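You operate a simulated robot arm through the tools that you are given. There is no shell and no other tool. Be economical: measure what you need, move in short steps, check, and stop when the job is done.

Carry out the task below with a simulated robot arm. There is one attempt and no reset: what you move stays moved.

TASK
Load the black rubber block and grey gauge block into the kit tray, then push it close to the stop.
Fine: shut the white slide box again.
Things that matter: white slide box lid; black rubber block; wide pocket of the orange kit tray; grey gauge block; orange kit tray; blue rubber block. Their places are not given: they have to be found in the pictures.

It is judged by the outcome, as a careful person would: the job done as asked, and still so three seconds after it is handed in. It fails if anything else is knocked over, pushed out of place, dropped, spilled or broken.

THE ROBOT
A 7-joint arm with a two-finger parallel gripper, fixed in place. Base frame: the origin is at the foot of the arm, x ahead of it, y to its left, z up; the work surface is at about z = 0.82. Lengths are in m, angles in rad, forces in N, time in s.
With the tool pointing down near the work surface it reaches from about 0.3 to 0.7 m from the base axis. Its first joint turns from -1.152 to 1.152 rad. Payload 1.57 kg.
Tool frame: the origin (TCP) lies between the finger pads and is the grasp point; the fingertips stand 0.03 m ahead of it; z points along the fingers, y is the line along which they close. The gripper opens to 0.11 m. The fingers are 0.024 m wide and 0.012 m thick; the gripper's body (0.048 by 0.112 m) begins 0.078 m behind the TCP.
Orientation is told as [roll, pitch, yaw] about the base's x, y, z axes, in that order, counted from this pose: with the fingers straight down and closing along the base's y, the tool's x points along the base's -x, its y along +y and its z along -z.

THE INTERFACE
- The arm moves only by the tool servo_tool. Its argument "increments" is a list of rows, each a list of 3 entries, a list of its own where there are three numbers: the shift along the tool's x, y, z in units of 50 mm (1.0 is 50 mm), then the turn, a rotation vector about the tool's x, y, z in units of 5 degrees (1.0 is 5 degrees), then the opening, from 0 (shut) to 1 (fully open). In form: [[[tx, ty, tz], [ax, ay, az], jaw], ...]. A call has 1 to 20 rows; each row shifts and turns the commanded pose from where the row before left it, along the tool's axes as they then stand. A call with a number of a shift or a turn outside -1 to 1 is refused whole. A row lasts 0.2 s, in which the tool goes at most 0.05 m and 0.15 rad; a call with a longer step from one row to the next is refused whole, and so is a gripper value outside its range. A pose out of reach is approached as far as the arm can. The call stops where the force on the tool passes 40 N (or 10 N more than at its start, if that is more) or the arm is blocked; 0.2 s more then pass. The fingers move at their own pace (about 0.108 m/s each) and stop on an object; they squeeze with about 34 N. The grip force told is the motor's: it shows also when the fingers shut on nothing. Time passes only in rows, and 0.2 s behind the last, so rows that do not move let the fingers close. It gives the time, the measured TCP pose, the force on the tool (base axes), the opening and the grip force at its end, in the units of the frame above (readings bear some noise).
- Cameras (640 x 400 px; columns grow to the right, rows downward): "scene" is fixed at [0.1665, -0.3904, 1.4103]; the picture's right is [0.78, -0.63, 0.00], its down [-0.33, -0.40, -0.85] and it looks along [0.54, 0.67, -0.52] (base axes); focal length 317 px, centre (320, 200). "wrist" rides on the gripper at [-0.036, 0, -0.08] in the tool frame; the picture's right is [0.00, -1.00, 0.00], its down [0.97, 0.00, -0.24] and it looks along [0.24, 0.00, 0.97] (tool axes); focal length 218 px, centre (320, 200).
- capture(camera): a new picture of that camera. No time passes.
- point_at(camera, pixels): for up to 12 pixels [column, row] of the newest picture of that camera ("zoom" is the newest enlarged one), the place [x, y, z] in the base frame of the surface seen there, good to about 0.002 m. No time passes.
- zoom(camera, box): a new picture of the part [left, top, right, bottom] of that camera's present view, enlarged. No time passes.
- finish_job(): hands the job in; it is judged then, once.

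Work in short steps. Measure before you move; look again where a grasp or a placing could have gone wrong, and mend it. You have 80 turns and 34 pictures in all, those below and enlarged ones among them. Open the gripper and draw the arm clear of the work before you hand the job in, unless the task says otherwise; then end with one line.

The tools are called after ">>>" by a JSON object that holds its "op" and its "data". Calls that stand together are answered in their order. servo_tool: Moves the arm, as the interface text tells. Its arguments: {"type":"object","properties":{"increments":{"type":"array","items":{"type":"array"}}},"required":["increments"]} The other tools are called the same way: capture (camera) takes a picture; point_at (camera, pixels) gives the place of the surface under pixels of a picture; zoom (camera, box) takes an enlarged picture of a part of a camera's view; finish_job () hands the job in.

At the start:

```text
clock: 0.0
position: [0.3865, 0.0246, 1.1619]
tcp_rot: [0.0, 0.0, 0.002]
wrist_force: [-0.3, -0.8, -0.8]
grip_width: 0.11
grip_force: 0.0
```

scene: 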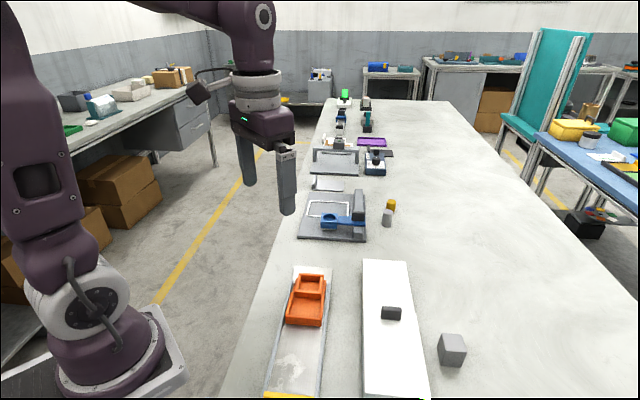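
wrist: 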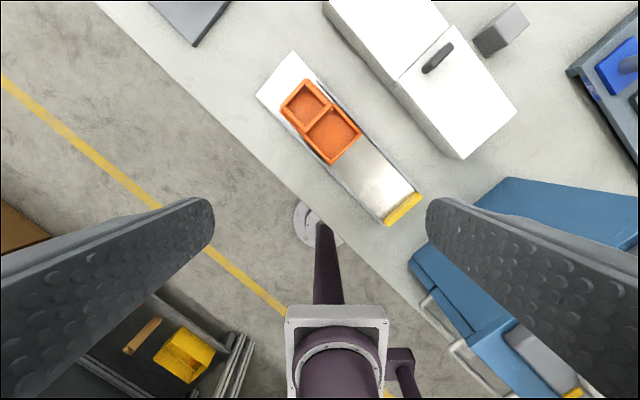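

I start by enlarging the region with tray, white box and grey block in both cameras.

>>> {"op": "zoom", "data": {"camera": "scene", "box": [240, 240, 496, 400]}}

>>> {"op": "zoom", "data": {"camera": "wrist", "box": [240, 0, 560, 200]}}

```text
2.50 times, centred on (368, 320) of scene
```

zoom: 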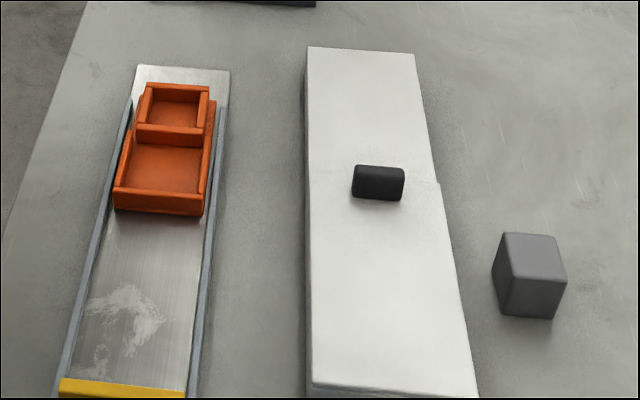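

```text
2.00 times, centred on (400, 100) of wrist
```

zoom: 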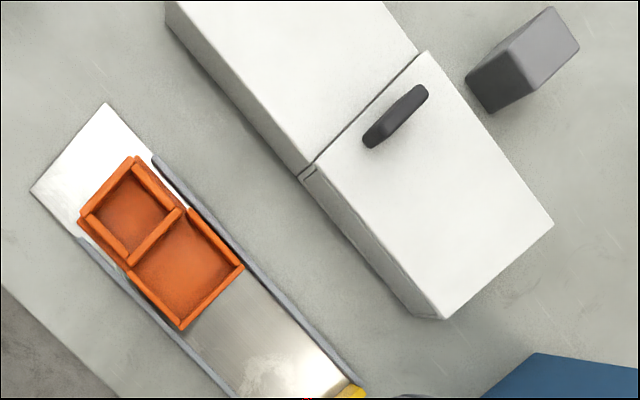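

The lid with its dark handle seems to be the near half of the white box (seam near wrist px (395,80)). I measure places of everything.

>>> {"op": "point_at", "data": {"camera": "zoom", "pixels": [[420, 58], [306, 172], [545, 222], [440, 312], [375, 140], [420, 90], [410, 50], [300, 165], [172, 8], [340, 50], [430, 180], [350, 220]]}}

>>> {"op": "point_at", "data": {"camera": "wrist", "pixels": [[304, 106], [334, 134], [360, 132], [331, 162], [281, 104], [306, 80], [318, 119], [404, 208], [387, 222], [293, 54], [258, 95], [380, 180]]}}

>>> {"op": "point_at", "data": {"camera": "scene", "pixels": [[442, 335], [462, 335], [465, 346], [441, 350], [451, 341], [452, 358], [383, 308], [400, 309], [391, 307], [364, 262], [406, 262], [391, 316]]}}

```text
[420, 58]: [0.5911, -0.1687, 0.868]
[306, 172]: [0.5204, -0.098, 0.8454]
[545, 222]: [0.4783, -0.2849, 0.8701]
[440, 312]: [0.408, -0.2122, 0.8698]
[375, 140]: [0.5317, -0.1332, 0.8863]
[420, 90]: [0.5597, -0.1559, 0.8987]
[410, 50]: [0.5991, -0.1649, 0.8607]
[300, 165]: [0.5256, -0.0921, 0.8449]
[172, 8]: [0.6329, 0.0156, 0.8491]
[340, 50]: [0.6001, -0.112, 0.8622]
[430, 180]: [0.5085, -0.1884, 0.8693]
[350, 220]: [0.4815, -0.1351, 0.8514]
```

```text
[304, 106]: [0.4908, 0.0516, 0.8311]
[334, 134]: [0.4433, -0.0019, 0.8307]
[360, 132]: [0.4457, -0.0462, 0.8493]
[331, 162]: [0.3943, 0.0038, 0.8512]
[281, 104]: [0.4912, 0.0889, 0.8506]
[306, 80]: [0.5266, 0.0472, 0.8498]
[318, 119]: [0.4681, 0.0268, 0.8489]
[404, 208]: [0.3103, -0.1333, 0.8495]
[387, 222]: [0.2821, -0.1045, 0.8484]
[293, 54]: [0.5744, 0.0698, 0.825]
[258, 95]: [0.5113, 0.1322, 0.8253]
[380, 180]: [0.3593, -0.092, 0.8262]
```

```text
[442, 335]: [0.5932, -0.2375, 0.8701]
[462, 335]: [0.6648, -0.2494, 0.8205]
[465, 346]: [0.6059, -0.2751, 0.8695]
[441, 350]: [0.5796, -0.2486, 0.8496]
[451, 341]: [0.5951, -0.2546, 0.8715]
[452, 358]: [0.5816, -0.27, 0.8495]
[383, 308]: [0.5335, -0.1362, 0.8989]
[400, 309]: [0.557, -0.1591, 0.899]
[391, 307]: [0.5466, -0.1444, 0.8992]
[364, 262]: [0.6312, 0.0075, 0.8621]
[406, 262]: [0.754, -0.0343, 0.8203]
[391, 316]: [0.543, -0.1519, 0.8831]
```

Lid top z≈0.870, far deck z≈0.862, handle centre ≈(0.546,-0.147), top 0.899; box and track axis at about 45.6° in the base. I turn the tool to yaw −45.6° and go above the handle.

>>> {"op": "servo_tool", "data": {"increments": [[[0, 0, 0], [0, 0, 0.912], 1], [[0, 0, 0], [0, 0, 0.912], 1], [[0, 0, 0], [0, 0, 0.912], 1], [[0, 0, 0], [0, 0, 0.912], 1], [[0, 0, 0], [0, 0, 0.912], 1], [[0, 0, 0], [0, 0, 0.912], 1], [[0, 0, 0], [0, 0, 0.912], 1], [[0, 0, 0], [0, 0, 0.912], 1], [[0, 0, 0], [0, 0, 0.912], 1], [[0, 0, 0], [0, 0, 0.912], 1], [[-0.586, -0.015, 0.4], [0, 0, 0], 1], [[-0.586, -0.015, 0.4], [0, 0, 0], 1], [[-0.586, -0.015, 0.4], [0, 0, 0], 1], [[-0.586, -0.015, 0.4], [0, 0, 0], 1], [[-0.586, -0.015, 0.4], [0, 0, 0], 1], [[-0.586, -0.015, 0.4], [0, 0, 0], 1], [[-0.586, -0.015, 0.4], [0, 0, 0], 1], [[-0.586, -0.015, 0.4], [0, 0, 0], 1]]}}

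>>> {"op": "capture", "data": {"camera": "wrist"}}

```text
clock: 3.8
position: [0.5453, -0.1481, 1.0002]
tcp_rot: [0.0, -0.001, -0.795]
wrist_force: [0.0, -0.1, 0.4]
grip_width: 0.11
grip_force: 0.2
```

```text
29 pictures are left
```

wrist: 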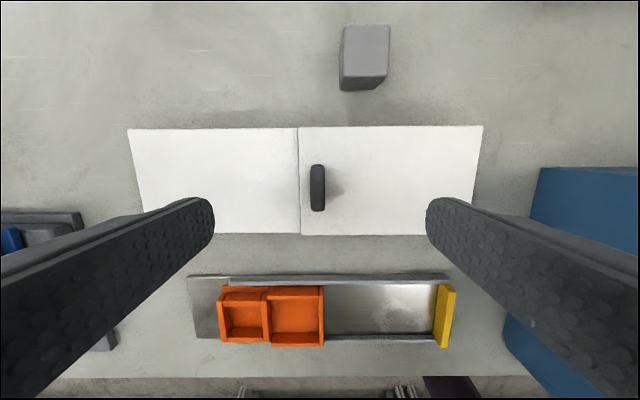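

Alignment is good. I measure box edges, handle, tray and grey block precisely in this view.

>>> {"op": "point_at", "data": {"camera": "wrist", "pixels": [[303, 130], [303, 230], [480, 130], [295, 132], [132, 132], [317, 172], [317, 205], [313, 185], [323, 185], [148, 205], [302, 180], [480, 205]]}}

>>> {"op": "point_at", "data": {"camera": "wrist", "pixels": [[347, 30], [388, 29], [344, 73], [385, 73], [221, 292], [264, 292], [267, 292], [321, 292], [322, 341], [223, 340], [267, 338], [440, 310]]}}

>>> {"op": "zoom", "data": {"camera": "wrist", "box": [180, 260, 340, 360]}}

```text
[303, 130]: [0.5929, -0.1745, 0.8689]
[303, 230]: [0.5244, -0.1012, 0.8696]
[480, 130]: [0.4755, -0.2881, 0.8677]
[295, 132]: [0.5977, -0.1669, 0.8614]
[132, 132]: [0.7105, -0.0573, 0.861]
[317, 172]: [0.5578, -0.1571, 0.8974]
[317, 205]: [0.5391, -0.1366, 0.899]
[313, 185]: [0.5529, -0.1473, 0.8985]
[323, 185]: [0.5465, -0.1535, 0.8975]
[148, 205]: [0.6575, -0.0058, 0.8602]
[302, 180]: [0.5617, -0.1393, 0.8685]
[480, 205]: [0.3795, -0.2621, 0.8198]
```

```text
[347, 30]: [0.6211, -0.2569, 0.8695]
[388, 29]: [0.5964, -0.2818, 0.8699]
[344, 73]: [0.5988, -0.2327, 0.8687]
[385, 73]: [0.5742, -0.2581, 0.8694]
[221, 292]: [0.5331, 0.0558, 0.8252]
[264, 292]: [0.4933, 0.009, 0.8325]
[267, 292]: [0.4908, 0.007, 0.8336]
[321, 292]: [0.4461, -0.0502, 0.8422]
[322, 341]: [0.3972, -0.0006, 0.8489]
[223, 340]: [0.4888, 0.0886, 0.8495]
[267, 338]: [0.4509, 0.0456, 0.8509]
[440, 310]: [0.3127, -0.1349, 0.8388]
```

```text
4.00 times, centred on (260, 310) of wrist
```

zoom: 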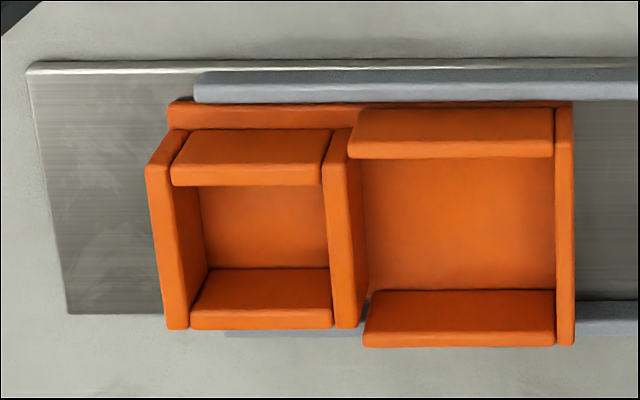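

Handle centre ≈(0.549,-0.148). I go down to TCP z≈0.907 and close on it.

>>> {"op": "servo_tool", "data": {"increments": [[[0, 0.05, 0.465], [0, 0, 0], 1], [[0, 0, 0.465], [0, 0, 0], 1], [[0, 0, 0.465], [0, 0, 0], 0.5], [[0, 0, 0.465], [0, 0, 0], 0.5], [[0, 0, 0], [0, 0, 0], 0], [[0, 0, 0], [0, 0, 0], 0], [[0, 0, 0], [0, 0, 0], 0]]}}

```text
clock: 5.4
position: [0.5491, -0.1464, 0.9105]
tcp_rot: [0.001, -0.001, -0.793]
wrist_force: [-0.4, -0.5, -5.5]
grip_width: 0.013
grip_force: 30.0
```

Handle gripped (13 mm). Slide along +u (toward the far deck) gently.

>>> {"op": "servo_tool", "data": {"increments": [[[0, 0.2, 0], [0, 0, 0], 0], [[0, 0.2, 0], [0, 0, 0], 0], [[0, 0.2, 0], [0, 0, 0], 0], [[0, 0.2, 0], [0, 0, 0], 0]]}}

>>> {"op": "capture", "data": {"camera": "scene"}}

```text
clock: 6.4
position: [0.5782, -0.1166, 0.9094]
tcp_rot: [-0.002, 0.002, -0.792]
wrist_force: [2.9, -2.8, -18.9]
grip_width: 0.0128
grip_force: 29.5
```

```text
27 pictures are left
```

scene: 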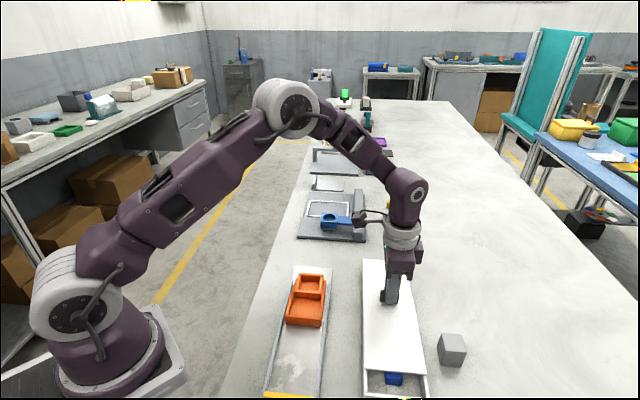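

The lid slides and a blue block shows at the near end. I ease up ~2 mm (pressing down slightly) and continue 0.10 m.

>>> {"op": "servo_tool", "data": {"increments": [[[0, 0.1, -0.04], [0, 0, 0], 0], [[0, 0.24, 0], [0, 0, 0], 0], [[0, 0.24, 0], [0, 0, 0], 0], [[0, 0.24, 0], [0, 0, 0], 0], [[0, 0.24, 0], [0, 0, 0], 0], [[0, 0.24, 0], [0, 0, 0], 0], [[0, 0.24, 0], [0, 0, 0], 0], [[0, 0.24, 0], [0, 0, 0], 0], [[0, 0.24, 0], [0, 0, 0], 0]]}}

>>> {"op": "zoom", "data": {"camera": "scene", "box": [240, 240, 496, 400]}}

```text
clock: 8.4
position: [0.6486, -0.0449, 0.9126]
tcp_rot: [0.0, 0.002, -0.795]
wrist_force: [-3.9, 3.6, -15.4]
grip_width: 0.0131
grip_force: 29.8
```

```text
2.50 times, centred on (368, 320) of scene
```

zoom: 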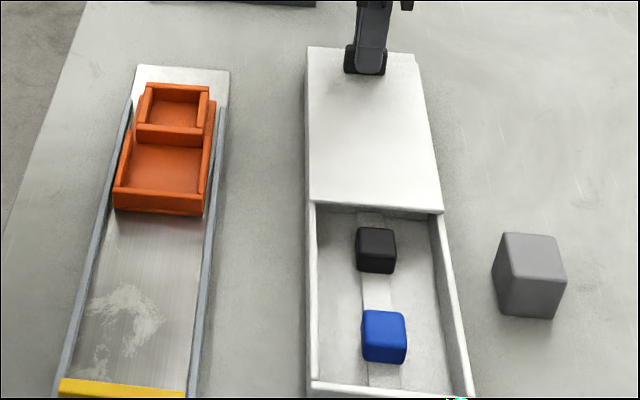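

The box is open by ~0.14 m; black and blue blocks are inside. I release, rise, and measure the blocks.

>>> {"op": "point_at", "data": {"camera": "zoom", "pixels": [[375, 235], [362, 230], [393, 232], [376, 262], [383, 322], [365, 314], [403, 316], [330, 220], [420, 230], [378, 206], [345, 300], [380, 285]]}}

>>> {"op": "servo_tool", "data": {"increments": [[[0, 0, 0], [0, 0, 0], 0.5], [[0, 0, 0], [0, 0, 0], 0.5], [[0, 0, -0.6], [0, 0, 0], 0.5], [[0, 0, -0.7], [0, 0, 0], 0.5], [[0, 0, -0.7], [0, 0, 0], 0.5]]}}

```text
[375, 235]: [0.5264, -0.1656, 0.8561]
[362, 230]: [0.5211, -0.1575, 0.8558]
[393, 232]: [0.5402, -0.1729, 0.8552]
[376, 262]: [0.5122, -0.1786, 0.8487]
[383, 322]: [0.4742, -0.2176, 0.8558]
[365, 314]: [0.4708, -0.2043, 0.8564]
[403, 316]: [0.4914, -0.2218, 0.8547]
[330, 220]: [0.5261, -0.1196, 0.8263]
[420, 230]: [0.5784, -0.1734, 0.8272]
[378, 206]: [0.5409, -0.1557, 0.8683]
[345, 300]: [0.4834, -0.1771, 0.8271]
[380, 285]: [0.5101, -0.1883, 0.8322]
```

```text
clock: 9.6
position: [0.6483, -0.0459, 1.0118]
tcp_rot: [0.001, 0.0, -0.794]
wrist_force: [-0.2, 0.6, 0.2]
grip_width: 0.0549
grip_force: 0.1
```

Black block centre ≈(0.527,-0.166), top 0.856, close to the lid edge, so I must grip across the box. I move above it and turn the tool by 91°.

>>> {"op": "servo_tool", "data": {"increments": [[[0, -0.84, 0], [0, 0, 0], 0.5], [[0, -0.84, 0], [0, 0, 0], 0.5], [[0, -0.84, 0], [0, 0, 0], 0.5], [[0, -0.84, 0], [0, 0, 0], 0.5], [[0, 0, 0], [0, 0, -1], 0.5], [[0, 0, 0], [0, 0, -1], 0.5], [[0, 0, 0], [0, 0, -1], 0.5], [[0, 0, 0], [0, 0, -1], 0.5], [[0, 0, 0], [0, 0, -1], 0.5], [[0, 0, 0], [0, 0, -1], 0.5], [[0, 0, 0], [0, 0, -1], 0.5], [[0, 0, 0], [0, 0, -1], 0.5], [[0, 0, 0], [0, 0, -1], 0.5], [[0, 0, 0], [0, 0, -1], 0.5], [[0, 0, 0], [0, 0, -1], 0.5], [[0, 0, 0], [0, 0, -1], 0.5], [[0, 0, 0], [0, 0, -1], 0.5], [[0, 0, 0], [0, 0, -1], 0.5], [[0, 0, 0], [0, 0, -1], 0.5], [[0, 0, 0], [0, 0, -1], 0.5]]}}

>>> {"op": "servo_tool", "data": {"increments": [[[0, 0, 0], [0, 0, -0.747], 0.5], [[0, 0, 0], [0, 0, -0.747], 0.5], [[0, 0, 0], [0, 0, -0.747], 0.5], [[0, 0, 0], [0, 0, 0], 0.5]]}}

>>> {"op": "capture", "data": {"camera": "wrist"}}

```text
clock: 13.8
position: [0.5288, -0.1647, 1.0114]
tcp_rot: [0.0, 0.001, 0.603]
wrist_force: [-0.4, 0.1, -0.4]
grip_width: 0.0549
grip_force: 0.1
```

```text
clock: 14.8
position: [0.5279, -0.1652, 1.012]
tcp_rot: [-0.001, -0.001, 0.797]
wrist_force: [0.6, -0.6, 1.1]
grip_width: 0.0551
grip_force: 0.0
```

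```text
25 pictures are left
```

wrist: 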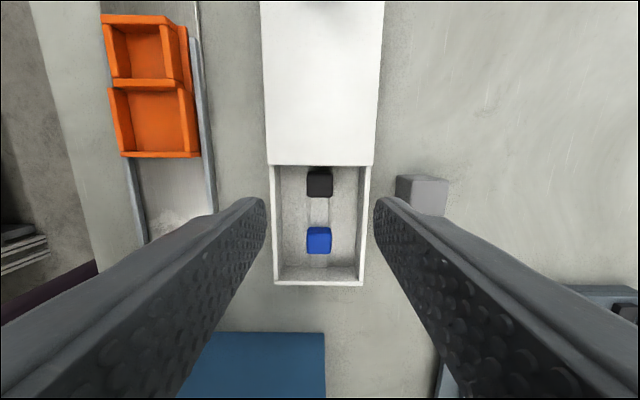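

>>> {"op": "zoom", "data": {"camera": "wrist", "box": [240, 140, 400, 240]}}

>>> {"op": "point_at", "data": {"camera": "zoom", "pixels": [[275, 130], [365, 130], [275, 205], [365, 205], [320, 165], [320, 225], [200, 90], [420, 90], [320, 90], [140, 220], [320, 380], [220, 270]]}}

```text
4.00 times, centred on (320, 190) of wrist
```

zoom: 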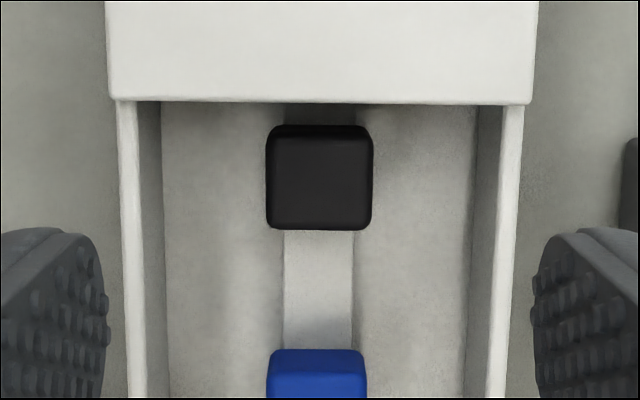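

```text
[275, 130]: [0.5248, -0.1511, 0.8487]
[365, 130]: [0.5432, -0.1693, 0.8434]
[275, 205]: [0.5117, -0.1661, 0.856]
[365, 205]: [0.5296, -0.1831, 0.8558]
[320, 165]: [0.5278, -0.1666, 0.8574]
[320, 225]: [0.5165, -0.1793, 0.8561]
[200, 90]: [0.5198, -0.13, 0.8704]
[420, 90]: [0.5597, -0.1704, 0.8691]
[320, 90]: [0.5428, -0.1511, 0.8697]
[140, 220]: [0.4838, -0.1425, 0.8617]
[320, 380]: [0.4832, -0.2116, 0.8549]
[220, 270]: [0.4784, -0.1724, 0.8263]
```

Black block centre ≈(0.527,-0.168), 28 mm wide; box floor 0.827. I narrow the jaw to 45 mm and descend to TCP z≈0.863, then grip.

>>> {"op": "servo_tool", "data": {"increments": [[[0.07, -0.028, 0], [0, 0, 0], 0.41], [[0, 0, 0.5], [0, 0, 0], 0.41], [[0, 0, 0.5], [0, 0, 0], 0.41], [[0, 0, 0.5], [0, 0, 0], 0.41], [[0, 0, 0.5], [0, 0, 0], 0.41], [[0, 0, 0.5], [0, 0, 0], 0.41], [[0, 0, 0.48], [0, 0, 0], 0.41], [[0, 0, 0], [0, 0, 0], 0.41], [[0, 0, 0], [0, 0, 0], 0], [[0, 0, 0], [0, 0, 0], 0], [[0, 0, 0], [0, 0, 0], 0]]}}

```text
clock: 17.2
position: [0.5247, -0.1675, 0.8631]
tcp_rot: [0.0, 0.0, 0.799]
wrist_force: [0.2, -1.3, -0.4]
grip_width: 0.0287
grip_force: 34.1
```

Gripped at 28.7 mm. I lift straight up and check.

>>> {"op": "servo_tool", "data": {"increments": [[[0, 0, -0.4], [0, 0, 0], 0], [[0, 0, -0.8], [0, 0, 0], 0], [[0, 0, -0.8], [0, 0, 0], 0], [[0, 0, -0.8], [0, 0, 0], 0], [[0, 0.8, 0], [0, 0, 0], 0], [[0, 0.8, 0], [0, 0, 0], 0], [[0, 0.8, 0], [0, 0, 0], 0], [[0, 0.6, 0], [0, 0, 0], 0]]}}

>>> {"op": "capture", "data": {"camera": "wrist"}}

```text
clock: 19.0
position: [0.4174, -0.0645, 1.006]
tcp_rot: [0.0, 0.0, 0.798]
wrist_force: [0.7, 0.2, -0.6]
grip_width: 0.0291
grip_force: 33.9
```

```text
23 pictures are left
```

wrist: 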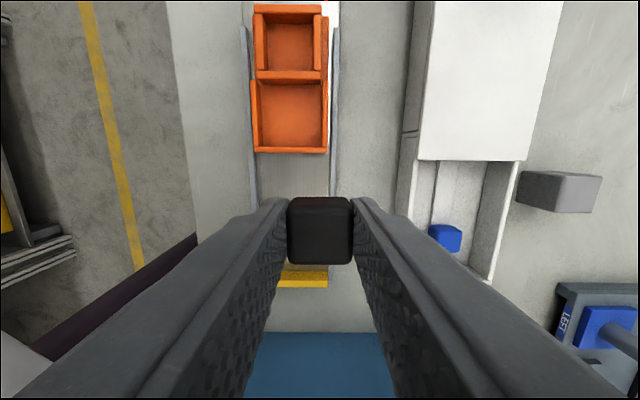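

Block held; I enlarge the tray and measure its pockets.

>>> {"op": "zoom", "data": {"camera": "wrist", "box": [170, 0, 426, 160]}}

>>> {"op": "point_at", "data": {"camera": "zoom", "pixels": [[250, 70], [365, 70], [300, 70], [300, 30], [300, 168], [300, 190], [300, 215], [300, 340], [300, 375], [222, 300], [380, 300], [210, 300]]}}

```text
2.50 times, centred on (298, 80) of wrist
```

zoom: 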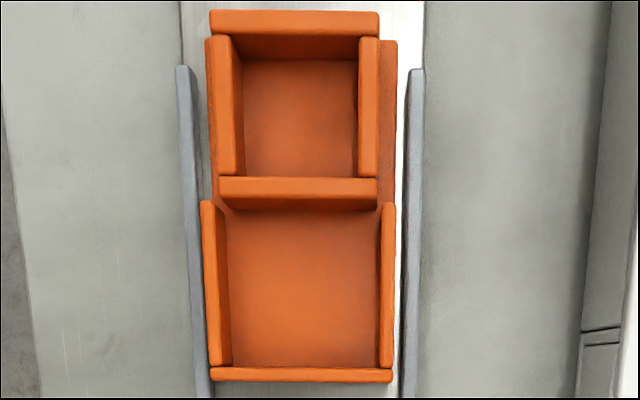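

```text
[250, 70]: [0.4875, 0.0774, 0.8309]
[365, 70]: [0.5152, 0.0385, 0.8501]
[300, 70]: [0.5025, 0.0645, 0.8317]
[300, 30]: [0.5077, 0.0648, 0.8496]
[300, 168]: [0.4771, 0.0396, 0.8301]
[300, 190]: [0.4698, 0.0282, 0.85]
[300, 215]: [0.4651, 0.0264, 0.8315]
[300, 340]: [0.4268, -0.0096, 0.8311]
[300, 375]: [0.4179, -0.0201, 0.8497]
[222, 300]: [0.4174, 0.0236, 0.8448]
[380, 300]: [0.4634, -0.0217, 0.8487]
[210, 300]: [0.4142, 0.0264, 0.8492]
```

Wide pocket centre (u≈0.313, v≈−0.313) ≈(0.443,0.005), interior ≈62 mm, floor 0.831; narrow pocket ≈45×50 mm — too tight for fingers beside the short black block, but fine for the tall grey one gripped high. So black goes to the wide pocket; I move over it and part way down.

>>> {"op": "servo_tool", "data": {"increments": [[[-0.448, 0.203, 0], [0, 0, 0], 0], [[-0.448, 0.203, 0], [0, 0, 0], 0], [[-0.448, 0.203, 0], [0, 0, 0], 0], [[0, 0, 0.7], [0, 0, 0], 0], [[0, 0, 0.7], [0, 0, 0], 0], [[0, 0, 0.4], [0, 0, 0], 0]]}}

>>> {"op": "zoom", "data": {"camera": "scene", "box": [240, 240, 400, 340]}}

>>> {"op": "capture", "data": {"camera": "wrist"}}

```text
clock: 20.4
position: [0.4437, 0.0061, 0.9134]
tcp_rot: [0.0, 0.0, 0.798]
wrist_force: [0.4, 0.9, -0.6]
grip_width: 0.0284
grip_force: 33.5
```

```text
4.00 times, centred on (320, 290) of scene
```

zoom: 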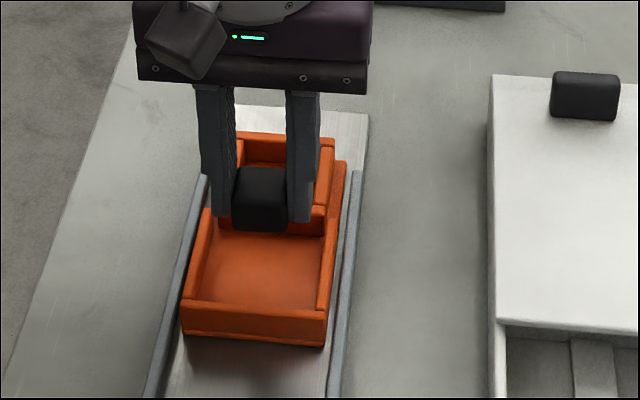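

```text
20 pictures are left
```

wrist: 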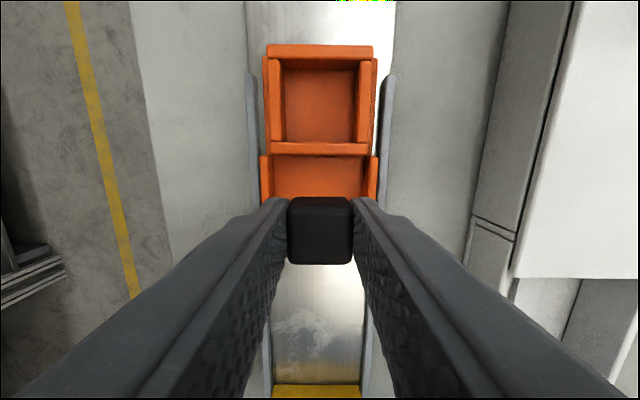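

Block is centred over the wide pocket. Descend to TCP z≈0.866 in small steps.

>>> {"op": "servo_tool", "data": {"increments": [[[0, 0, 0.4], [0, 0, 0], 0], [[0, 0, 0.3], [0, 0, 0], 0], [[0, 0, 0.14], [0, 0, 0], 0], [[0, 0, 0.06], [0, 0, 0], 0], [[0, 0, 0.04], [0, 0, 0], 0], [[0, 0, 0], [0, 0, 0], 0]]}}

```text
clock: 21.8
position: [0.4457, 0.0068, 0.8669]
tcp_rot: [0.001, 0.0, 0.799]
wrist_force: [0.1, 0.2, -0.2]
grip_width: 0.0287
grip_force: 34.0
```

No contact yet; step down 1 mm at a time.

>>> {"op": "servo_tool", "data": {"increments": [[[0, 0, 0.02], [0, 0, 0], 0], [[0, 0, 0.02], [0, 0, 0], 0], [[0, 0, 0], [0, 0, 0], 0]]}}

```text
clock: 22.6
position: [0.4461, 0.0068, 0.8637]
tcp_rot: [0.001, 0.001, 0.798]
wrist_force: [0.3, 0.4, -0.1]
grip_width: 0.0287
grip_force: 34.2
```

>>> {"op": "servo_tool", "data": {"increments": [[[0, 0, 0.03], [0, 0, 0], 0], [[0, 0, 0], [0, 0, 0], 0], [[0, 0, 0], [0, 0, 0], 0]]}}

```text
clock: 23.4
position: [0.4451, 0.0071, 0.8625]
tcp_rot: [0.0, 0.0, 0.798]
wrist_force: [0.3, 0.0, -0.3]
grip_width: 0.0285
grip_force: 33.9
```

Tips are ~1.5 mm above the pocket floor; I release with a small opening and lift.

>>> {"op": "servo_tool", "data": {"increments": [[[0, 0, 0], [0, 0, 0], 0.32], [[0, 0, 0], [0, 0, 0], 0.32], [[0, 0, -0.3], [0, 0, 0], 0.32], [[0, 0, -0.5], [0, 0, 0], 0.32], [[0, 0, -0.9], [0, 0, 0], 0.32], [[0, 0, -0.9], [0, 0, 0], 0.32]]}}

>>> {"op": "capture", "data": {"camera": "wrist"}}

```text
clock: 24.8
position: [0.4444, 0.007, 0.9906]
tcp_rot: [0.0, 0.0, 0.797]
wrist_force: [-0.6, -0.9, 0.3]
grip_width: 0.035
grip_force: 0.1
```

```text
19 pictures are left
```

wrist: 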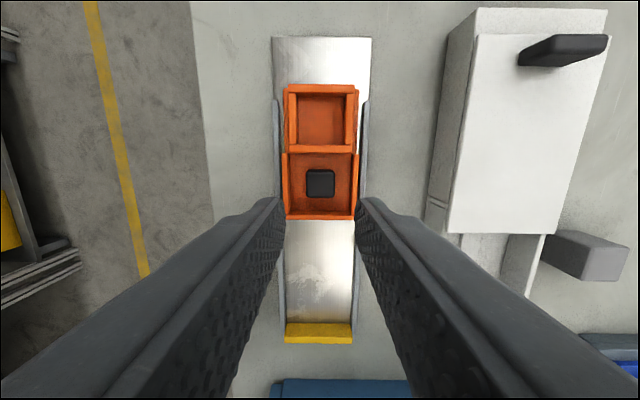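

Black block sits flat in the wide pocket. I measure the narrow pocket here and then go for the grey block at (0.598,-0.257).

>>> {"op": "zoom", "data": {"camera": "wrist", "box": [256, 70, 384, 150]}}

>>> {"op": "point_at", "data": {"camera": "wrist", "pixels": [[320, 90], [320, 149], [290, 120], [350, 120], [320, 217], [320, 110], [320, 140], [300, 120], [343, 120], [320, 330]]}}

```text
5.00 times, centred on (320, 110) of wrist
```

zoom: 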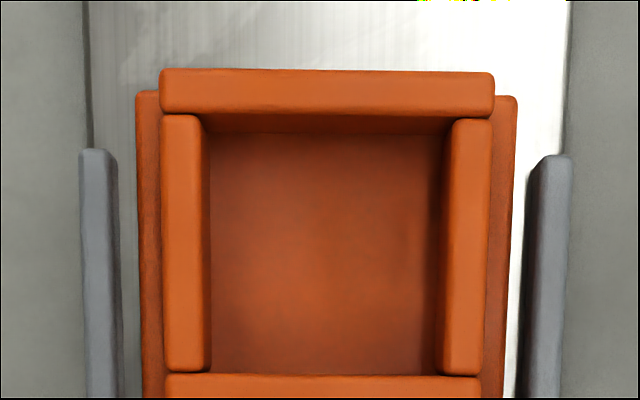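

```text
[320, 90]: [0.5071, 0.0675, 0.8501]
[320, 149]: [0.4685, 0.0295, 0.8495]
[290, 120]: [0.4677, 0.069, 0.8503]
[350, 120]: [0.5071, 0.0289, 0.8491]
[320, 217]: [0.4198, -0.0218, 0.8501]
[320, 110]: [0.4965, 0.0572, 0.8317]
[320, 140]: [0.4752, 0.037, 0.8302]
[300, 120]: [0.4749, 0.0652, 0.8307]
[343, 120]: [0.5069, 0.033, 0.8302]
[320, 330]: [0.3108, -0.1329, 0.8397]
```

Narrow pocket: centre u≈0.3765, v≈−0.3154, about 49×45 mm; it fits the grey block. I go above the grey block.

>>> {"op": "servo_tool", "data": {"increments": [[[0.233, -0.842, 0], [0, 0, 0], 0.55], [[0.233, -0.842, 0], [0, 0, 0], 0.55], [[0.233, -0.842, 0], [0, 0, 0], 0.55], [[0.233, -0.842, 0], [0, 0, 0], 0.55], [[0.233, -0.842, 0], [0, 0, 0], 0.55], [[0.233, -0.842, 0], [0, 0, 0], 0.55], [[0.233, -0.842, 0], [0, 0, 0], 0.55], [[0, 0, 0], [0, 0, 0], 0.55]]}}

>>> {"op": "capture", "data": {"camera": "wrist"}}

```text
clock: 26.6
position: [0.6009, -0.2582, 0.99]
tcp_rot: [0.002, -0.001, 0.797]
wrist_force: [0.2, -0.4, 0.0]
grip_width: 0.0603
grip_force: 0.1
```

```text
17 pictures are left
```

wrist: 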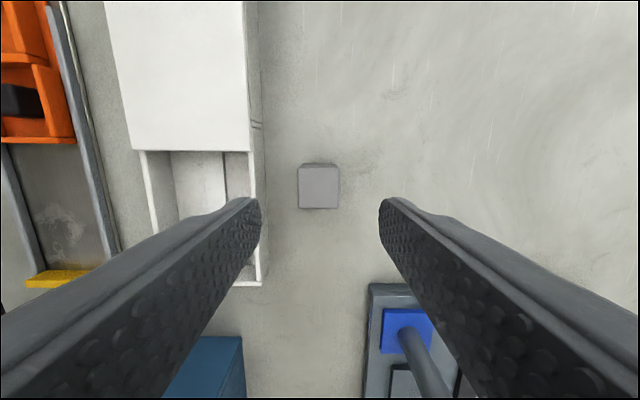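

>>> {"op": "point_at", "data": {"camera": "wrist", "pixels": [[301, 171], [337, 171], [302, 205], [336, 205], [319, 187], [319, 165]]}}

```text
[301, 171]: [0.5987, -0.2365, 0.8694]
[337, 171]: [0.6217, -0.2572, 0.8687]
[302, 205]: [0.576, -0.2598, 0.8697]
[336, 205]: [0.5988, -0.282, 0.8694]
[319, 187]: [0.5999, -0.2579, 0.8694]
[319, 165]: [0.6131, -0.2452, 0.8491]
```

Block centre ≈(0.599,-0.259). Fine-align, descend to TCP z≈0.875 (grip high), and close.

>>> {"op": "servo_tool", "data": {"increments": [[[0.04, 0.02, 0.5], [0, 0, 0], 0.55], [[0, 0, 0.6], [0, 0, 0], 0.55], [[0, 0, 0.6], [0, 0, 0], 0.55], [[0, 0, 0.4], [0, 0, 0], 0.55], [[0, 0, 0.2], [0, 0, 0], 0.55], [[0, 0, 0], [0, 0, 0], 0.55], [[0, 0, 0], [0, 0, 0], 0], [[0, 0, 0], [0, 0, 0], 0], [[0, 0, 0], [0, 0, 0], 0]]}}

```text
clock: 28.6
position: [0.5969, -0.2602, 0.8762]
tcp_rot: [-0.001, -0.001, 0.796]
wrist_force: [-0.4, 0.6, -0.2]
grip_width: 0.039
grip_force: 33.6
```

Gripped at 39 mm. Lift and carry above the narrow pocket.

>>> {"op": "servo_tool", "data": {"increments": [[[0, 0, -0.4], [0, 0, 0], 0], [[0, 0, -0.7], [0, 0, 0], 0], [[0, 0, -0.7], [0, 0, 0], 0], [[0, 0, -0.7], [0, 0, 0], 0], [[-0.3565, 0.733, 0], [0, 0, 0], 0], [[-0.3565, 0.733, 0], [0, 0, 0], 0], [[-0.3565, 0.733, 0], [0, 0, 0], 0], [[-0.3565, 0.733, 0], [0, 0, 0], 0], [[-0.3565, 0.733, 0], [0, 0, 0], 0], [[-0.3565, 0.733, 0], [0, 0, 0], 0], [[-0.3565, 0.733, 0], [0, 0, 0], 0], [[-0.3565, 0.733, 0], [0, 0, 0], 0], [[0, 0, 0], [0, 0, 0], 0], [[0, 0, 0], [0, 0, 0], 0]]}}

>>> {"op": "capture", "data": {"camera": "wrist"}}

```text
clock: 31.6
position: [0.4855, 0.0484, 1.0057]
tcp_rot: [0.0, 0.0, 0.798]
wrist_force: [-0.3, 0.4, -1.1]
grip_width: 0.0391
grip_force: 33.7
```

```text
16 pictures are left
```

wrist: 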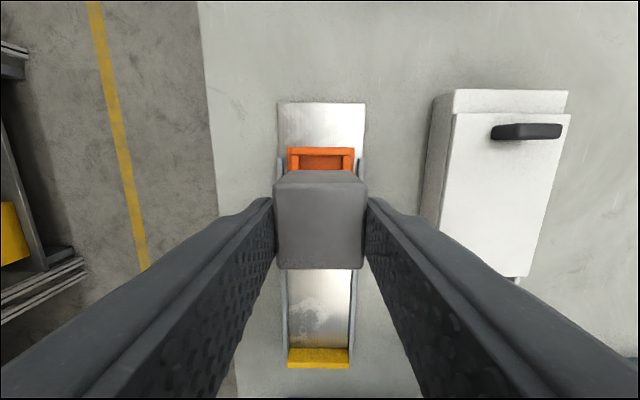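

Check lateral alignment with the visible narrow pocket's side walls.

>>> {"op": "zoom", "data": {"camera": "wrist", "box": [280, 130, 360, 180]}}

>>> {"op": "point_at", "data": {"camera": "zoom", "pixels": [[90, 240], [560, 240], [90, 200], [560, 200], [320, 160], [70, 150], [585, 150]]}}

```text
8.00 times, centred on (320, 155) of wrist
```

zoom: 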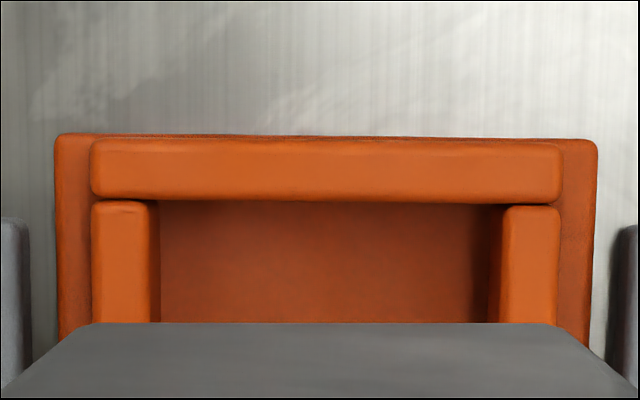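

```text
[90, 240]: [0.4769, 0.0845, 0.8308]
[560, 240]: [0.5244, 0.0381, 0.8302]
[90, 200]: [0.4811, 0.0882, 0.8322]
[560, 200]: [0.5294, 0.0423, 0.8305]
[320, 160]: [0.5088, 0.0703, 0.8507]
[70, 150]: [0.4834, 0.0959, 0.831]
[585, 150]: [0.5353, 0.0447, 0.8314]
```

Offset is only ~1 mm. I correct it and descend to just above the walls, then check.

>>> {"op": "servo_tool", "data": {"increments": [[[0, -0.02, 0.6], [0, 0, 0], 0], [[0, 0, 0.6], [0, 0, 0], 0], [[0, 0, 0.4], [0, 0, 0], 0], [[0, 0, 0.24], [0, 0, 0], 0], [[0, 0, 0], [0, 0, 0], 0], [[0, 0, 0], [0, 0, 0], 0]]}}

>>> {"op": "zoom", "data": {"camera": "scene", "box": [260, 250, 372, 320]}}

```text
clock: 33.0
position: [0.4863, 0.0457, 0.9126]
tcp_rot: [0.0, 0.0, 0.797]
wrist_force: [-0.5, 0.2, -1.4]
grip_width: 0.0391
grip_force: 34.4
```

```text
5.71 times, centred on (316, 285) of scene
```

zoom: 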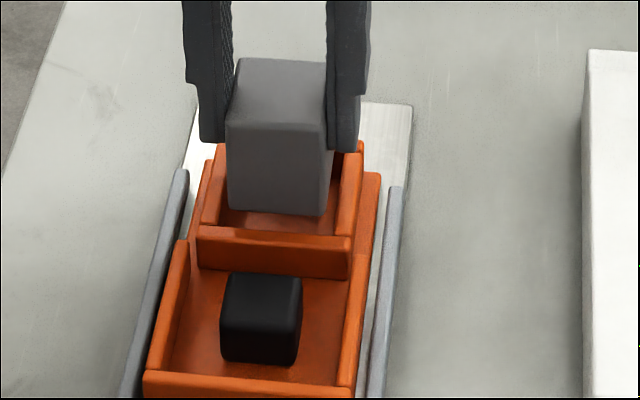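

Looks well aligned. Descend slowly into the pocket.

>>> {"op": "servo_tool", "data": {"increments": [[[-0.02, 0, 0.12], [0, 0, 0], 0], [[0, 0, 0.12], [0, 0, 0], 0], [[0, 0, 0.12], [0, 0, 0], 0], [[0, 0, 0.08], [0, 0, 0], 0], [[0, 0, 0.04], [0, 0, 0], 0], [[0, 0, 0], [0, 0, 0], 0], [[0, 0, 0], [0, 0, 0], 0]]}}

```text
clock: 34.6
position: [0.4869, 0.0472, 0.8874]
tcp_rot: [0.001, -0.001, 0.797]
wrist_force: [-0.2, -0.6, -0.8]
grip_width: 0.039
grip_force: 34.9
```

>>> {"op": "servo_tool", "data": {"increments": [[[0, 0, 0.02], [0, 0, 0], 0], [[0, 0, 0.02], [0, 0, 0], 0], [[0, 0, 0], [0, 0, 0], 0]]}}

>>> {"op": "zoom", "data": {"camera": "scene", "box": [260, 250, 372, 320]}}

```text
clock: 35.4
position: [0.4885, 0.0475, 0.8851]
tcp_rot: [-0.001, -0.002, 0.797]
wrist_force: [-2.0, 0.5, 31.9]
grip_width: 0.0389
grip_force: 34.4
```

```text
5.71 times, centred on (316, 285) of scene
```

zoom: 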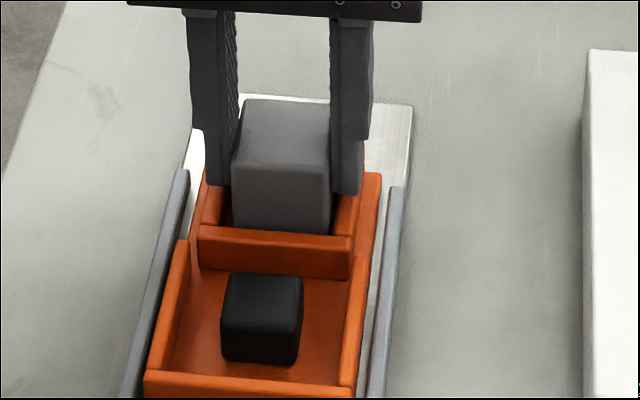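

Contact with the floor (32 N). Release slightly eased and lift.

>>> {"op": "servo_tool", "data": {"increments": [[[0, 0, -0.03], [0, 0, 0], 0], [[0, 0, 0], [0, 0, 0], 0.5], [[0, 0, 0], [0, 0, 0], 0.5], [[0, 0, -0.4], [0, 0, 0], 0.5], [[0, 0, -0.8], [0, 0, 0], 0.5], [[0, 0, -0.8], [0, 0, 0], 0.5], [[0, 0, -0.3], [0, 0, 0], 0.5]]}}

>>> {"op": "capture", "data": {"camera": "wrist"}}

```text
clock: 37.0
position: [0.4867, 0.048, 1.0037]
tcp_rot: [0.0, -0.001, 0.797]
wrist_force: [-0.9, 0.1, -0.5]
grip_width: 0.055
grip_force: 0.1
```

```text
12 pictures are left
```

wrist: 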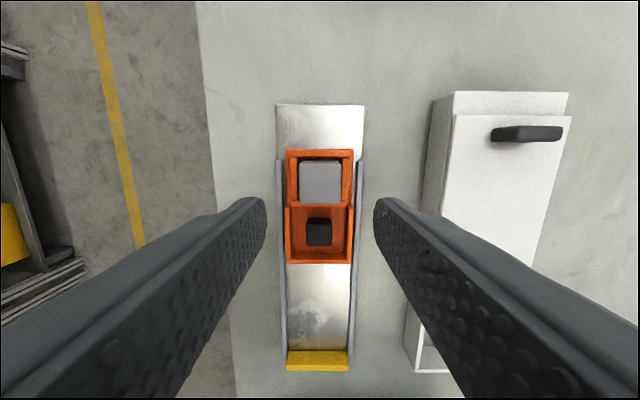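

Both blocks sit in the tray. Now I place the fingers (30 mm apart) behind the tray's far wall (u≈0.408), tips just above the track.

>>> {"op": "servo_tool", "data": {"increments": [[[-0.57, 0.02, 0], [0, 0, 0], 0.27], [[-0.57, 0, 0], [0, 0, 0], 0.27], [[0, 0, 0], [0, 0, 0], 0.27], [[0, 0, 0.7], [0, 0, 0], 0.27], [[0, 0, 0.7], [0, 0, 0], 0.27], [[0, 0, 0.7], [0, 0, 0], 0.27], [[0, 0, 0.5], [0, 0, 0], 0.27], [[0, 0, 0.16], [0, 0, 0], 0.27], [[0, 0, 0], [0, 0, 0], 0.27]]}}

>>> {"op": "zoom", "data": {"camera": "scene", "box": [250, 240, 410, 340]}}

```text
clock: 39.0
position: [0.5262, 0.0882, 0.8639]
tcp_rot: [-0.001, 0.0, 0.798]
wrist_force: [1.1, 0.0, -0.6]
grip_width: 0.0297
grip_force: 0.1
```

```text
4.00 times, centred on (330, 290) of scene
```

zoom: 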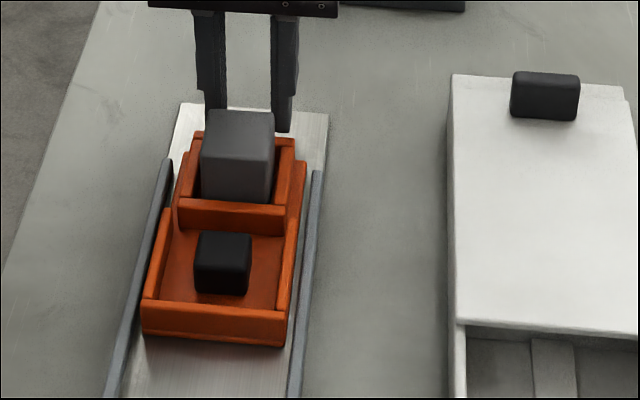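

Fingers are behind the far wall. Push toward the stop slowly by ~0.11 m.

>>> {"op": "servo_tool", "data": {"increments": [[[0.1, 0, 0], [0, 0, 0], 0.27], [[0.1, 0, 0], [0, 0, 0], 0.27], [[0.15, 0, 0], [0, 0, 0], 0.27], [[0.15, 0, 0], [0, 0, 0], 0.27], [[0.15, 0, 0], [0, 0, 0], 0.27], [[0.15, 0, 0], [0, 0, 0], 0.27], [[0.15, 0, 0], [0, 0, 0], 0.27], [[0.15, 0, 0], [0, 0, 0], 0.27], [[0.15, 0, 0], [0, 0, 0], 0.27], [[0.15, 0, 0], [0, 0, 0], 0.27], [[0.15, 0, 0], [0, 0, 0], 0.27], [[0.15, 0, 0], [0, 0, 0], 0.27], [[0.15, 0, 0], [0, 0, 0], 0.27], [[0.15, 0, 0], [0, 0, 0], 0.27], [[0.1, 0, 0], [0, 0, 0], 0.27], [[0.1, 0, 0], [0, 0, 0], 0.27], [[0, 0, 0], [0, 0, 0], 0.27]]}}

>>> {"op": "capture", "data": {"camera": "wrist"}}

```text
clock: 42.6
position: [0.4491, 0.0098, 0.8613]
tcp_rot: [0.001, 0.002, 0.798]
wrist_force: [-0.3, 0.8, 0.5]
grip_width: 0.0294
grip_force: 0.0
```

```text
10 pictures are left
```

wrist: 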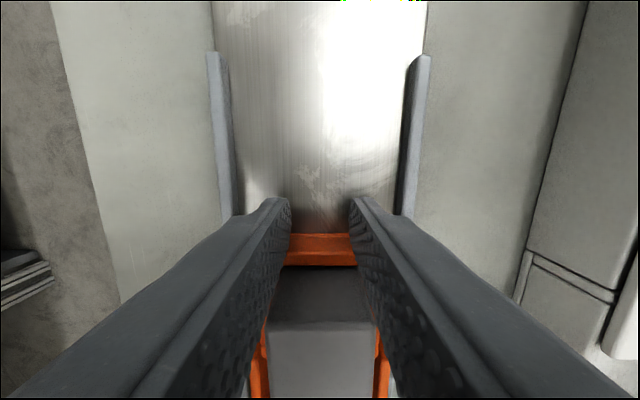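

I measure the remaining gap in the scene view.

>>> {"op": "zoom", "data": {"camera": "scene", "box": [240, 300, 400, 400]}}

```text
4.00 times, centred on (320, 350) of scene
```

zoom: 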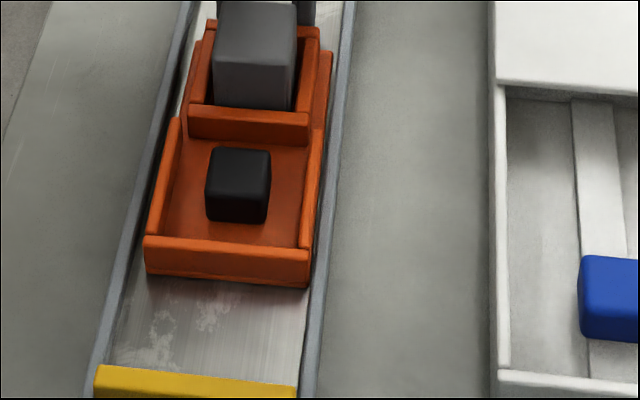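

>>> {"op": "point_at", "data": {"camera": "zoom", "pixels": [[225, 268], [225, 274], [225, 258], [225, 262], [200, 371], [200, 376], [200, 385], [200, 365], [225, 245]]}}

```text
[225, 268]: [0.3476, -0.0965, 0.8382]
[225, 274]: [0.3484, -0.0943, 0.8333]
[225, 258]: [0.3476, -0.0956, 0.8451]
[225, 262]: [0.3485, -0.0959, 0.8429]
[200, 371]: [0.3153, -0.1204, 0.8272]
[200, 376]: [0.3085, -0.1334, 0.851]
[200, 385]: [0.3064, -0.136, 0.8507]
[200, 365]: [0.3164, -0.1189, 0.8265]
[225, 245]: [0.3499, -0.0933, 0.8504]
```

Gap ≈ 0.053 m. Push a further 0.046 m and re-measure.

>>> {"op": "servo_tool", "data": {"increments": [[[0.12, 0, 0], [0, 0, 0], 0.27], [[0.12, 0, 0], [0, 0, 0], 0.27], [[0.12, 0, 0], [0, 0, 0], 0.27], [[0.12, 0, 0], [0, 0, 0], 0.27], [[0.12, 0, 0], [0, 0, 0], 0.27], [[0.12, 0, 0], [0, 0, 0], 0.27], [[0.1, 0, 0], [0, 0, 0], 0.27], [[0.06, 0, 0], [0, 0, 0], 0.27], [[0.04, 0, 0], [0, 0, 0], 0.27], [[0, 0, 0], [0, 0, 0], 0.27]]}}

>>> {"op": "zoom", "data": {"camera": "scene", "box": [240, 320, 368, 400]}}

>>> {"op": "point_at", "data": {"camera": "zoom", "pixels": [[200, 300], [200, 310], [200, 320], [200, 330], [200, 340], [200, 350], [200, 360], [200, 370], [200, 380]]}}

```text
clock: 44.8
position: [0.4174, -0.0232, 0.8639]
tcp_rot: [-0.001, 0.0, 0.798]
wrist_force: [0.8, 0.4, 1.0]
grip_width: 0.0296
grip_force: 0.0
```

```text
5.00 times, centred on (304, 360) of scene
```

zoom: 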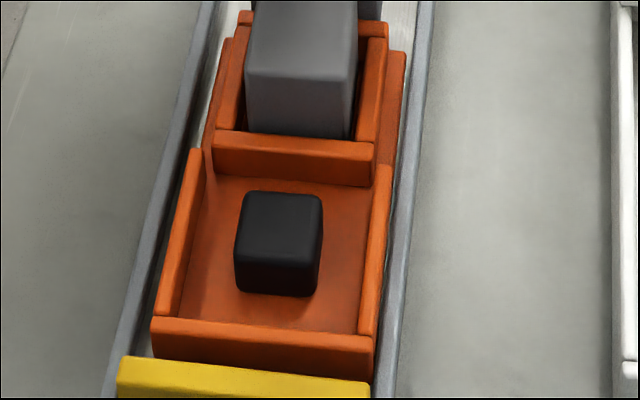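

```text
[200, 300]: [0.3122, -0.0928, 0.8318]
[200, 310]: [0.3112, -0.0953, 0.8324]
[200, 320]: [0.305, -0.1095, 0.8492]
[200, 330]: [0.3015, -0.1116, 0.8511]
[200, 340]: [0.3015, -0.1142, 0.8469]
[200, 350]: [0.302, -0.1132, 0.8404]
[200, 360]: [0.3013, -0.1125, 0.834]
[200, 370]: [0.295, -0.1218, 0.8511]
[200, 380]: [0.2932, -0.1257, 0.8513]
```

Gap now ≈7–8 mm. Push 5 mm more, gently.

>>> {"op": "servo_tool", "data": {"increments": [[[0.04, 0, 0], [0, 0, 0], 0.27], [[0.04, 0, 0], [0, 0, 0], 0.27], [[0.02, 0, 0], [0, 0, 0], 0.27], [[0, 0, 0], [0, 0, 0], 0.27], [[0, 0, 0], [0, 0, 0], 0.27]]}}

>>> {"op": "zoom", "data": {"camera": "scene", "box": [256, 360, 320, 400]}}

>>> {"op": "point_at", "data": {"camera": "zoom", "pixels": [[200, 90], [200, 110], [200, 130], [200, 150], [200, 170], [200, 190], [200, 200], [200, 210], [200, 220], [200, 240], [200, 260], [200, 300]]}}

```text
clock: 46.0
position: [0.4136, -0.0265, 0.8631]
tcp_rot: [-0.001, 0.0, 0.798]
wrist_force: [0.4, -0.3, -0.3]
grip_width: 0.0298
grip_force: 0.0
```

```text
10.00 times, centred on (288, 380) of scene
```

zoom: 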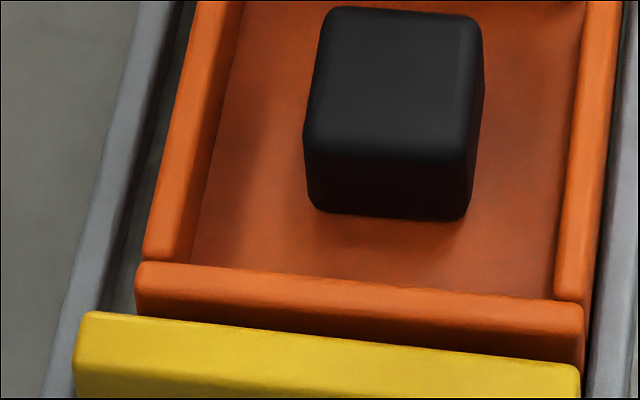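

```text
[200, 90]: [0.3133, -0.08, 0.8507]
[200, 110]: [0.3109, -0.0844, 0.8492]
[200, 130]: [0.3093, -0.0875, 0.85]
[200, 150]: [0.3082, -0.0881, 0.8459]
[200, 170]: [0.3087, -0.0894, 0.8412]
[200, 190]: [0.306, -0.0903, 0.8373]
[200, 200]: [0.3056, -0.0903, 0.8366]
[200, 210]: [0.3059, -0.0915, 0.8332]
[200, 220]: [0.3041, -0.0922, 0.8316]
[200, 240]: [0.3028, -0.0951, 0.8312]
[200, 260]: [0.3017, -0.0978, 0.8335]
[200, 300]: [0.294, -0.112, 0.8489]
```

Gap ≈3 mm, no contact force, tray straight. I back off, rise, and go above the lid handle (u≈0.4215, v≈−0.4955).

>>> {"op": "servo_tool", "data": {"increments": [[[-0.25, 0, 0], [0, 0, 0], 0.27], [[-0.25, 0, 0], [0, 0, 0], 0.27], [[0, 0, -0.7], [0, 0, 0], 0.27], [[0, 0, -0.7], [0, 0, 0], 0.27], [[0, 0, -0.7], [0, 0, 0], 0.27], [[0, 0, -0.7], [0, 0, 0], 0.27], [[-0.504, -0.728, 0], [0, 0, 0], 0.55], [[-0.504, -0.728, 0], [0, 0, 0], 0.55], [[-0.504, -0.728, 0], [0, 0, 0], 0.55], [[-0.504, -0.728, 0], [0, 0, 0], 0.6], [[-0.504, -0.728, 0], [0, 0, 0], 0.6], [[0, 0, 0], [0, 0, 0], 0.6], [[0, 0, 0], [0, 0, 0], 0.6]]}}

>>> {"op": "capture", "data": {"camera": "wrist"}}

```text
clock: 48.8
position: [0.6515, -0.0468, 1.0057]
tcp_rot: [-0.001, 0.0, 0.798]
wrist_force: [0.1, 0.1, 0.5]
grip_width: 0.0661
grip_force: 0.1
```

```text
6 pictures are left
```

wrist: 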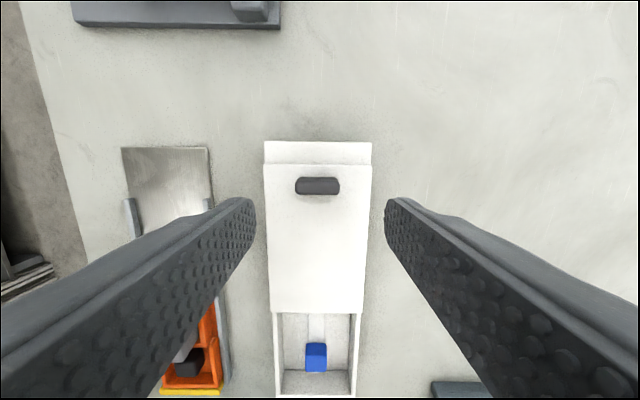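

>>> {"op": "point_at", "data": {"camera": "wrist", "pixels": [[318, 185], [299, 185], [336, 185], [318, 178]]}}

```text
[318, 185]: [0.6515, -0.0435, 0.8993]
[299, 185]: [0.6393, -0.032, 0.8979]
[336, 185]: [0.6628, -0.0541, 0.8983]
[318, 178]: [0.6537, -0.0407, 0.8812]
```

Handle aligned within 3 mm. Descend to z≈0.908 and grip the handle by its ends.

>>> {"op": "servo_tool", "data": {"increments": [[[-0.03, 0.05, 0.5], [0, 0, 0], 0.6], [[0, 0, 0.6], [0, 0, 0], 0.6], [[0, 0, 0.5], [0, 0, 0], 0.6], [[0, 0, 0.32], [0, 0, 0], 0.6], [[0, 0, 0], [0, 0, 0], 0.6], [[0, 0, 0], [0, 0, 0], 0], [[0, 0, 0], [0, 0, 0], 0], [[0, 0, 0], [0, 0, 0], 0]]}}

```text
clock: 50.6
position: [0.6498, -0.0432, 0.9096]
tcp_rot: [0.0, 0.0, 0.796]
wrist_force: [3.8, -2.2, -8.2]
grip_width: 0.0398
grip_force: 45.1
```

Gripped. Slide the lid back 0.13 m.

>>> {"op": "servo_tool", "data": {"increments": [[[0.1, 0, 0], [0, 0, 0], 0], [[0.2, 0, 0], [0, 0, 0], 0], [[0.2, 0, 0], [0, 0, 0], 0], [[0.2, 0, 0], [0, 0, 0], 0], [[0.2, 0, 0], [0, 0, 0], 0], [[0.2, 0, 0], [0, 0, 0], 0], [[0.2, 0, 0], [0, 0, 0], 0], [[0.2, 0, 0], [0, 0, 0], 0], [[0.2, 0, 0], [0, 0, 0], 0], [[0.2, 0, 0], [0, 0, 0], 0], [[0.2, 0, 0], [0, 0, 0], 0], [[0.2, 0, 0], [0, 0, 0], 0], [[0.2, 0, 0], [0, 0, 0], 0], [[0.1, 0, 0], [0, 0, 0], 0], [[0, 0, 0], [0, 0, 0], 0]]}}

```text
clock: 53.0
position: [0.5792, -0.1129, 0.9103]
tcp_rot: [0.001, -0.001, 0.798]
wrist_force: [-4.7, 5.6, 9.2]
grip_width: 0.0398
grip_force: 44.8
stopped in row 11: the force on the tool passed its limit (the readings are from after the stop); the commanded pose is now the measured one
```

It stopped after ~0.10 m on the force limit. I look at it.

>>> {"op": "zoom", "data": {"camera": "scene", "box": [240, 240, 496, 400]}}

```text
2.50 times, centred on (368, 320) of scene
```

zoom: 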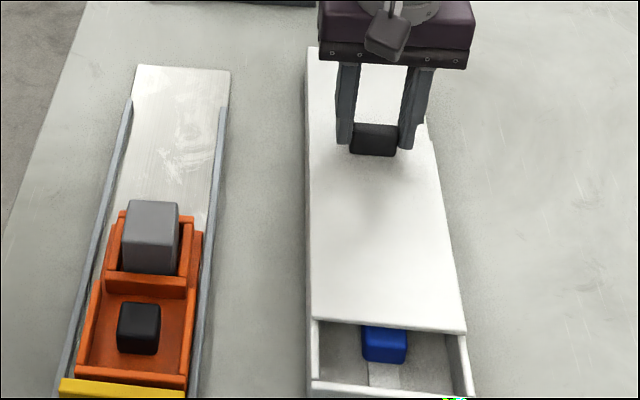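

Nothing is in the way (blue block top is under the lid); likely side load built up. The strain is reset; I continue slower.

>>> {"op": "servo_tool", "data": {"increments": [[[0.1, 0, 0], [0, 0, 0], 0], [[0.1, 0, 0], [0, 0, 0], 0], [[0.1, 0, 0], [0, 0, 0], 0], [[0, 0, 0], [0, 0, 0], 0]]}}

```text
clock: 53.9
position: [0.5703, -0.1228, 0.9096]
tcp_rot: [-0.001, -0.004, 0.798]
wrist_force: [-5.1, 4.3, 10.5]
grip_width: 0.0401
grip_force: 44.9
stopped in row 4: the force on the tool passed its limit (the readings are from after the stop); the commanded pose is now the measured one
```

It advances but with side/vertical load; I ease up 1.5 mm and continue in small steps.

>>> {"op": "servo_tool", "data": {"increments": [[[0, 0, -0.03], [0, 0, 0], 0], [[0.06, 0, 0], [0, 0, 0], 0], [[0.06, 0, 0], [0, 0, 0], 0], [[0.06, 0, 0], [0, 0, 0], 0], [[0.06, 0, 0], [0, 0, 0], 0], [[0.06, 0, 0], [0, 0, 0], 0], [[0, 0, 0], [0, 0, 0], 0]]}}

```text
clock: 55.5
position: [0.558, -0.1341, 0.9082]
tcp_rot: [0.004, -0.002, 0.798]
wrist_force: [-14.2, 13.3, -30.2]
grip_width: 0.0397
grip_force: 45.1
```

Strain has built up; I open the jaws to relax it before regripping.

>>> {"op": "servo_tool", "data": {"increments": [[[0, 0, 0], [0, 0, 0], 0.6], [[0, 0, 0], [0, 0, 0], 0.6], [[0, 0, 0], [0, 0, 0], 0.6]]}}

```text
clock: 56.2
position: [0.5603, -0.135, 0.911]
tcp_rot: [-0.002, -0.004, 0.798]
wrist_force: [0.9, 0.4, 0.1]
grip_width: 0.0662
grip_force: 0.0
```

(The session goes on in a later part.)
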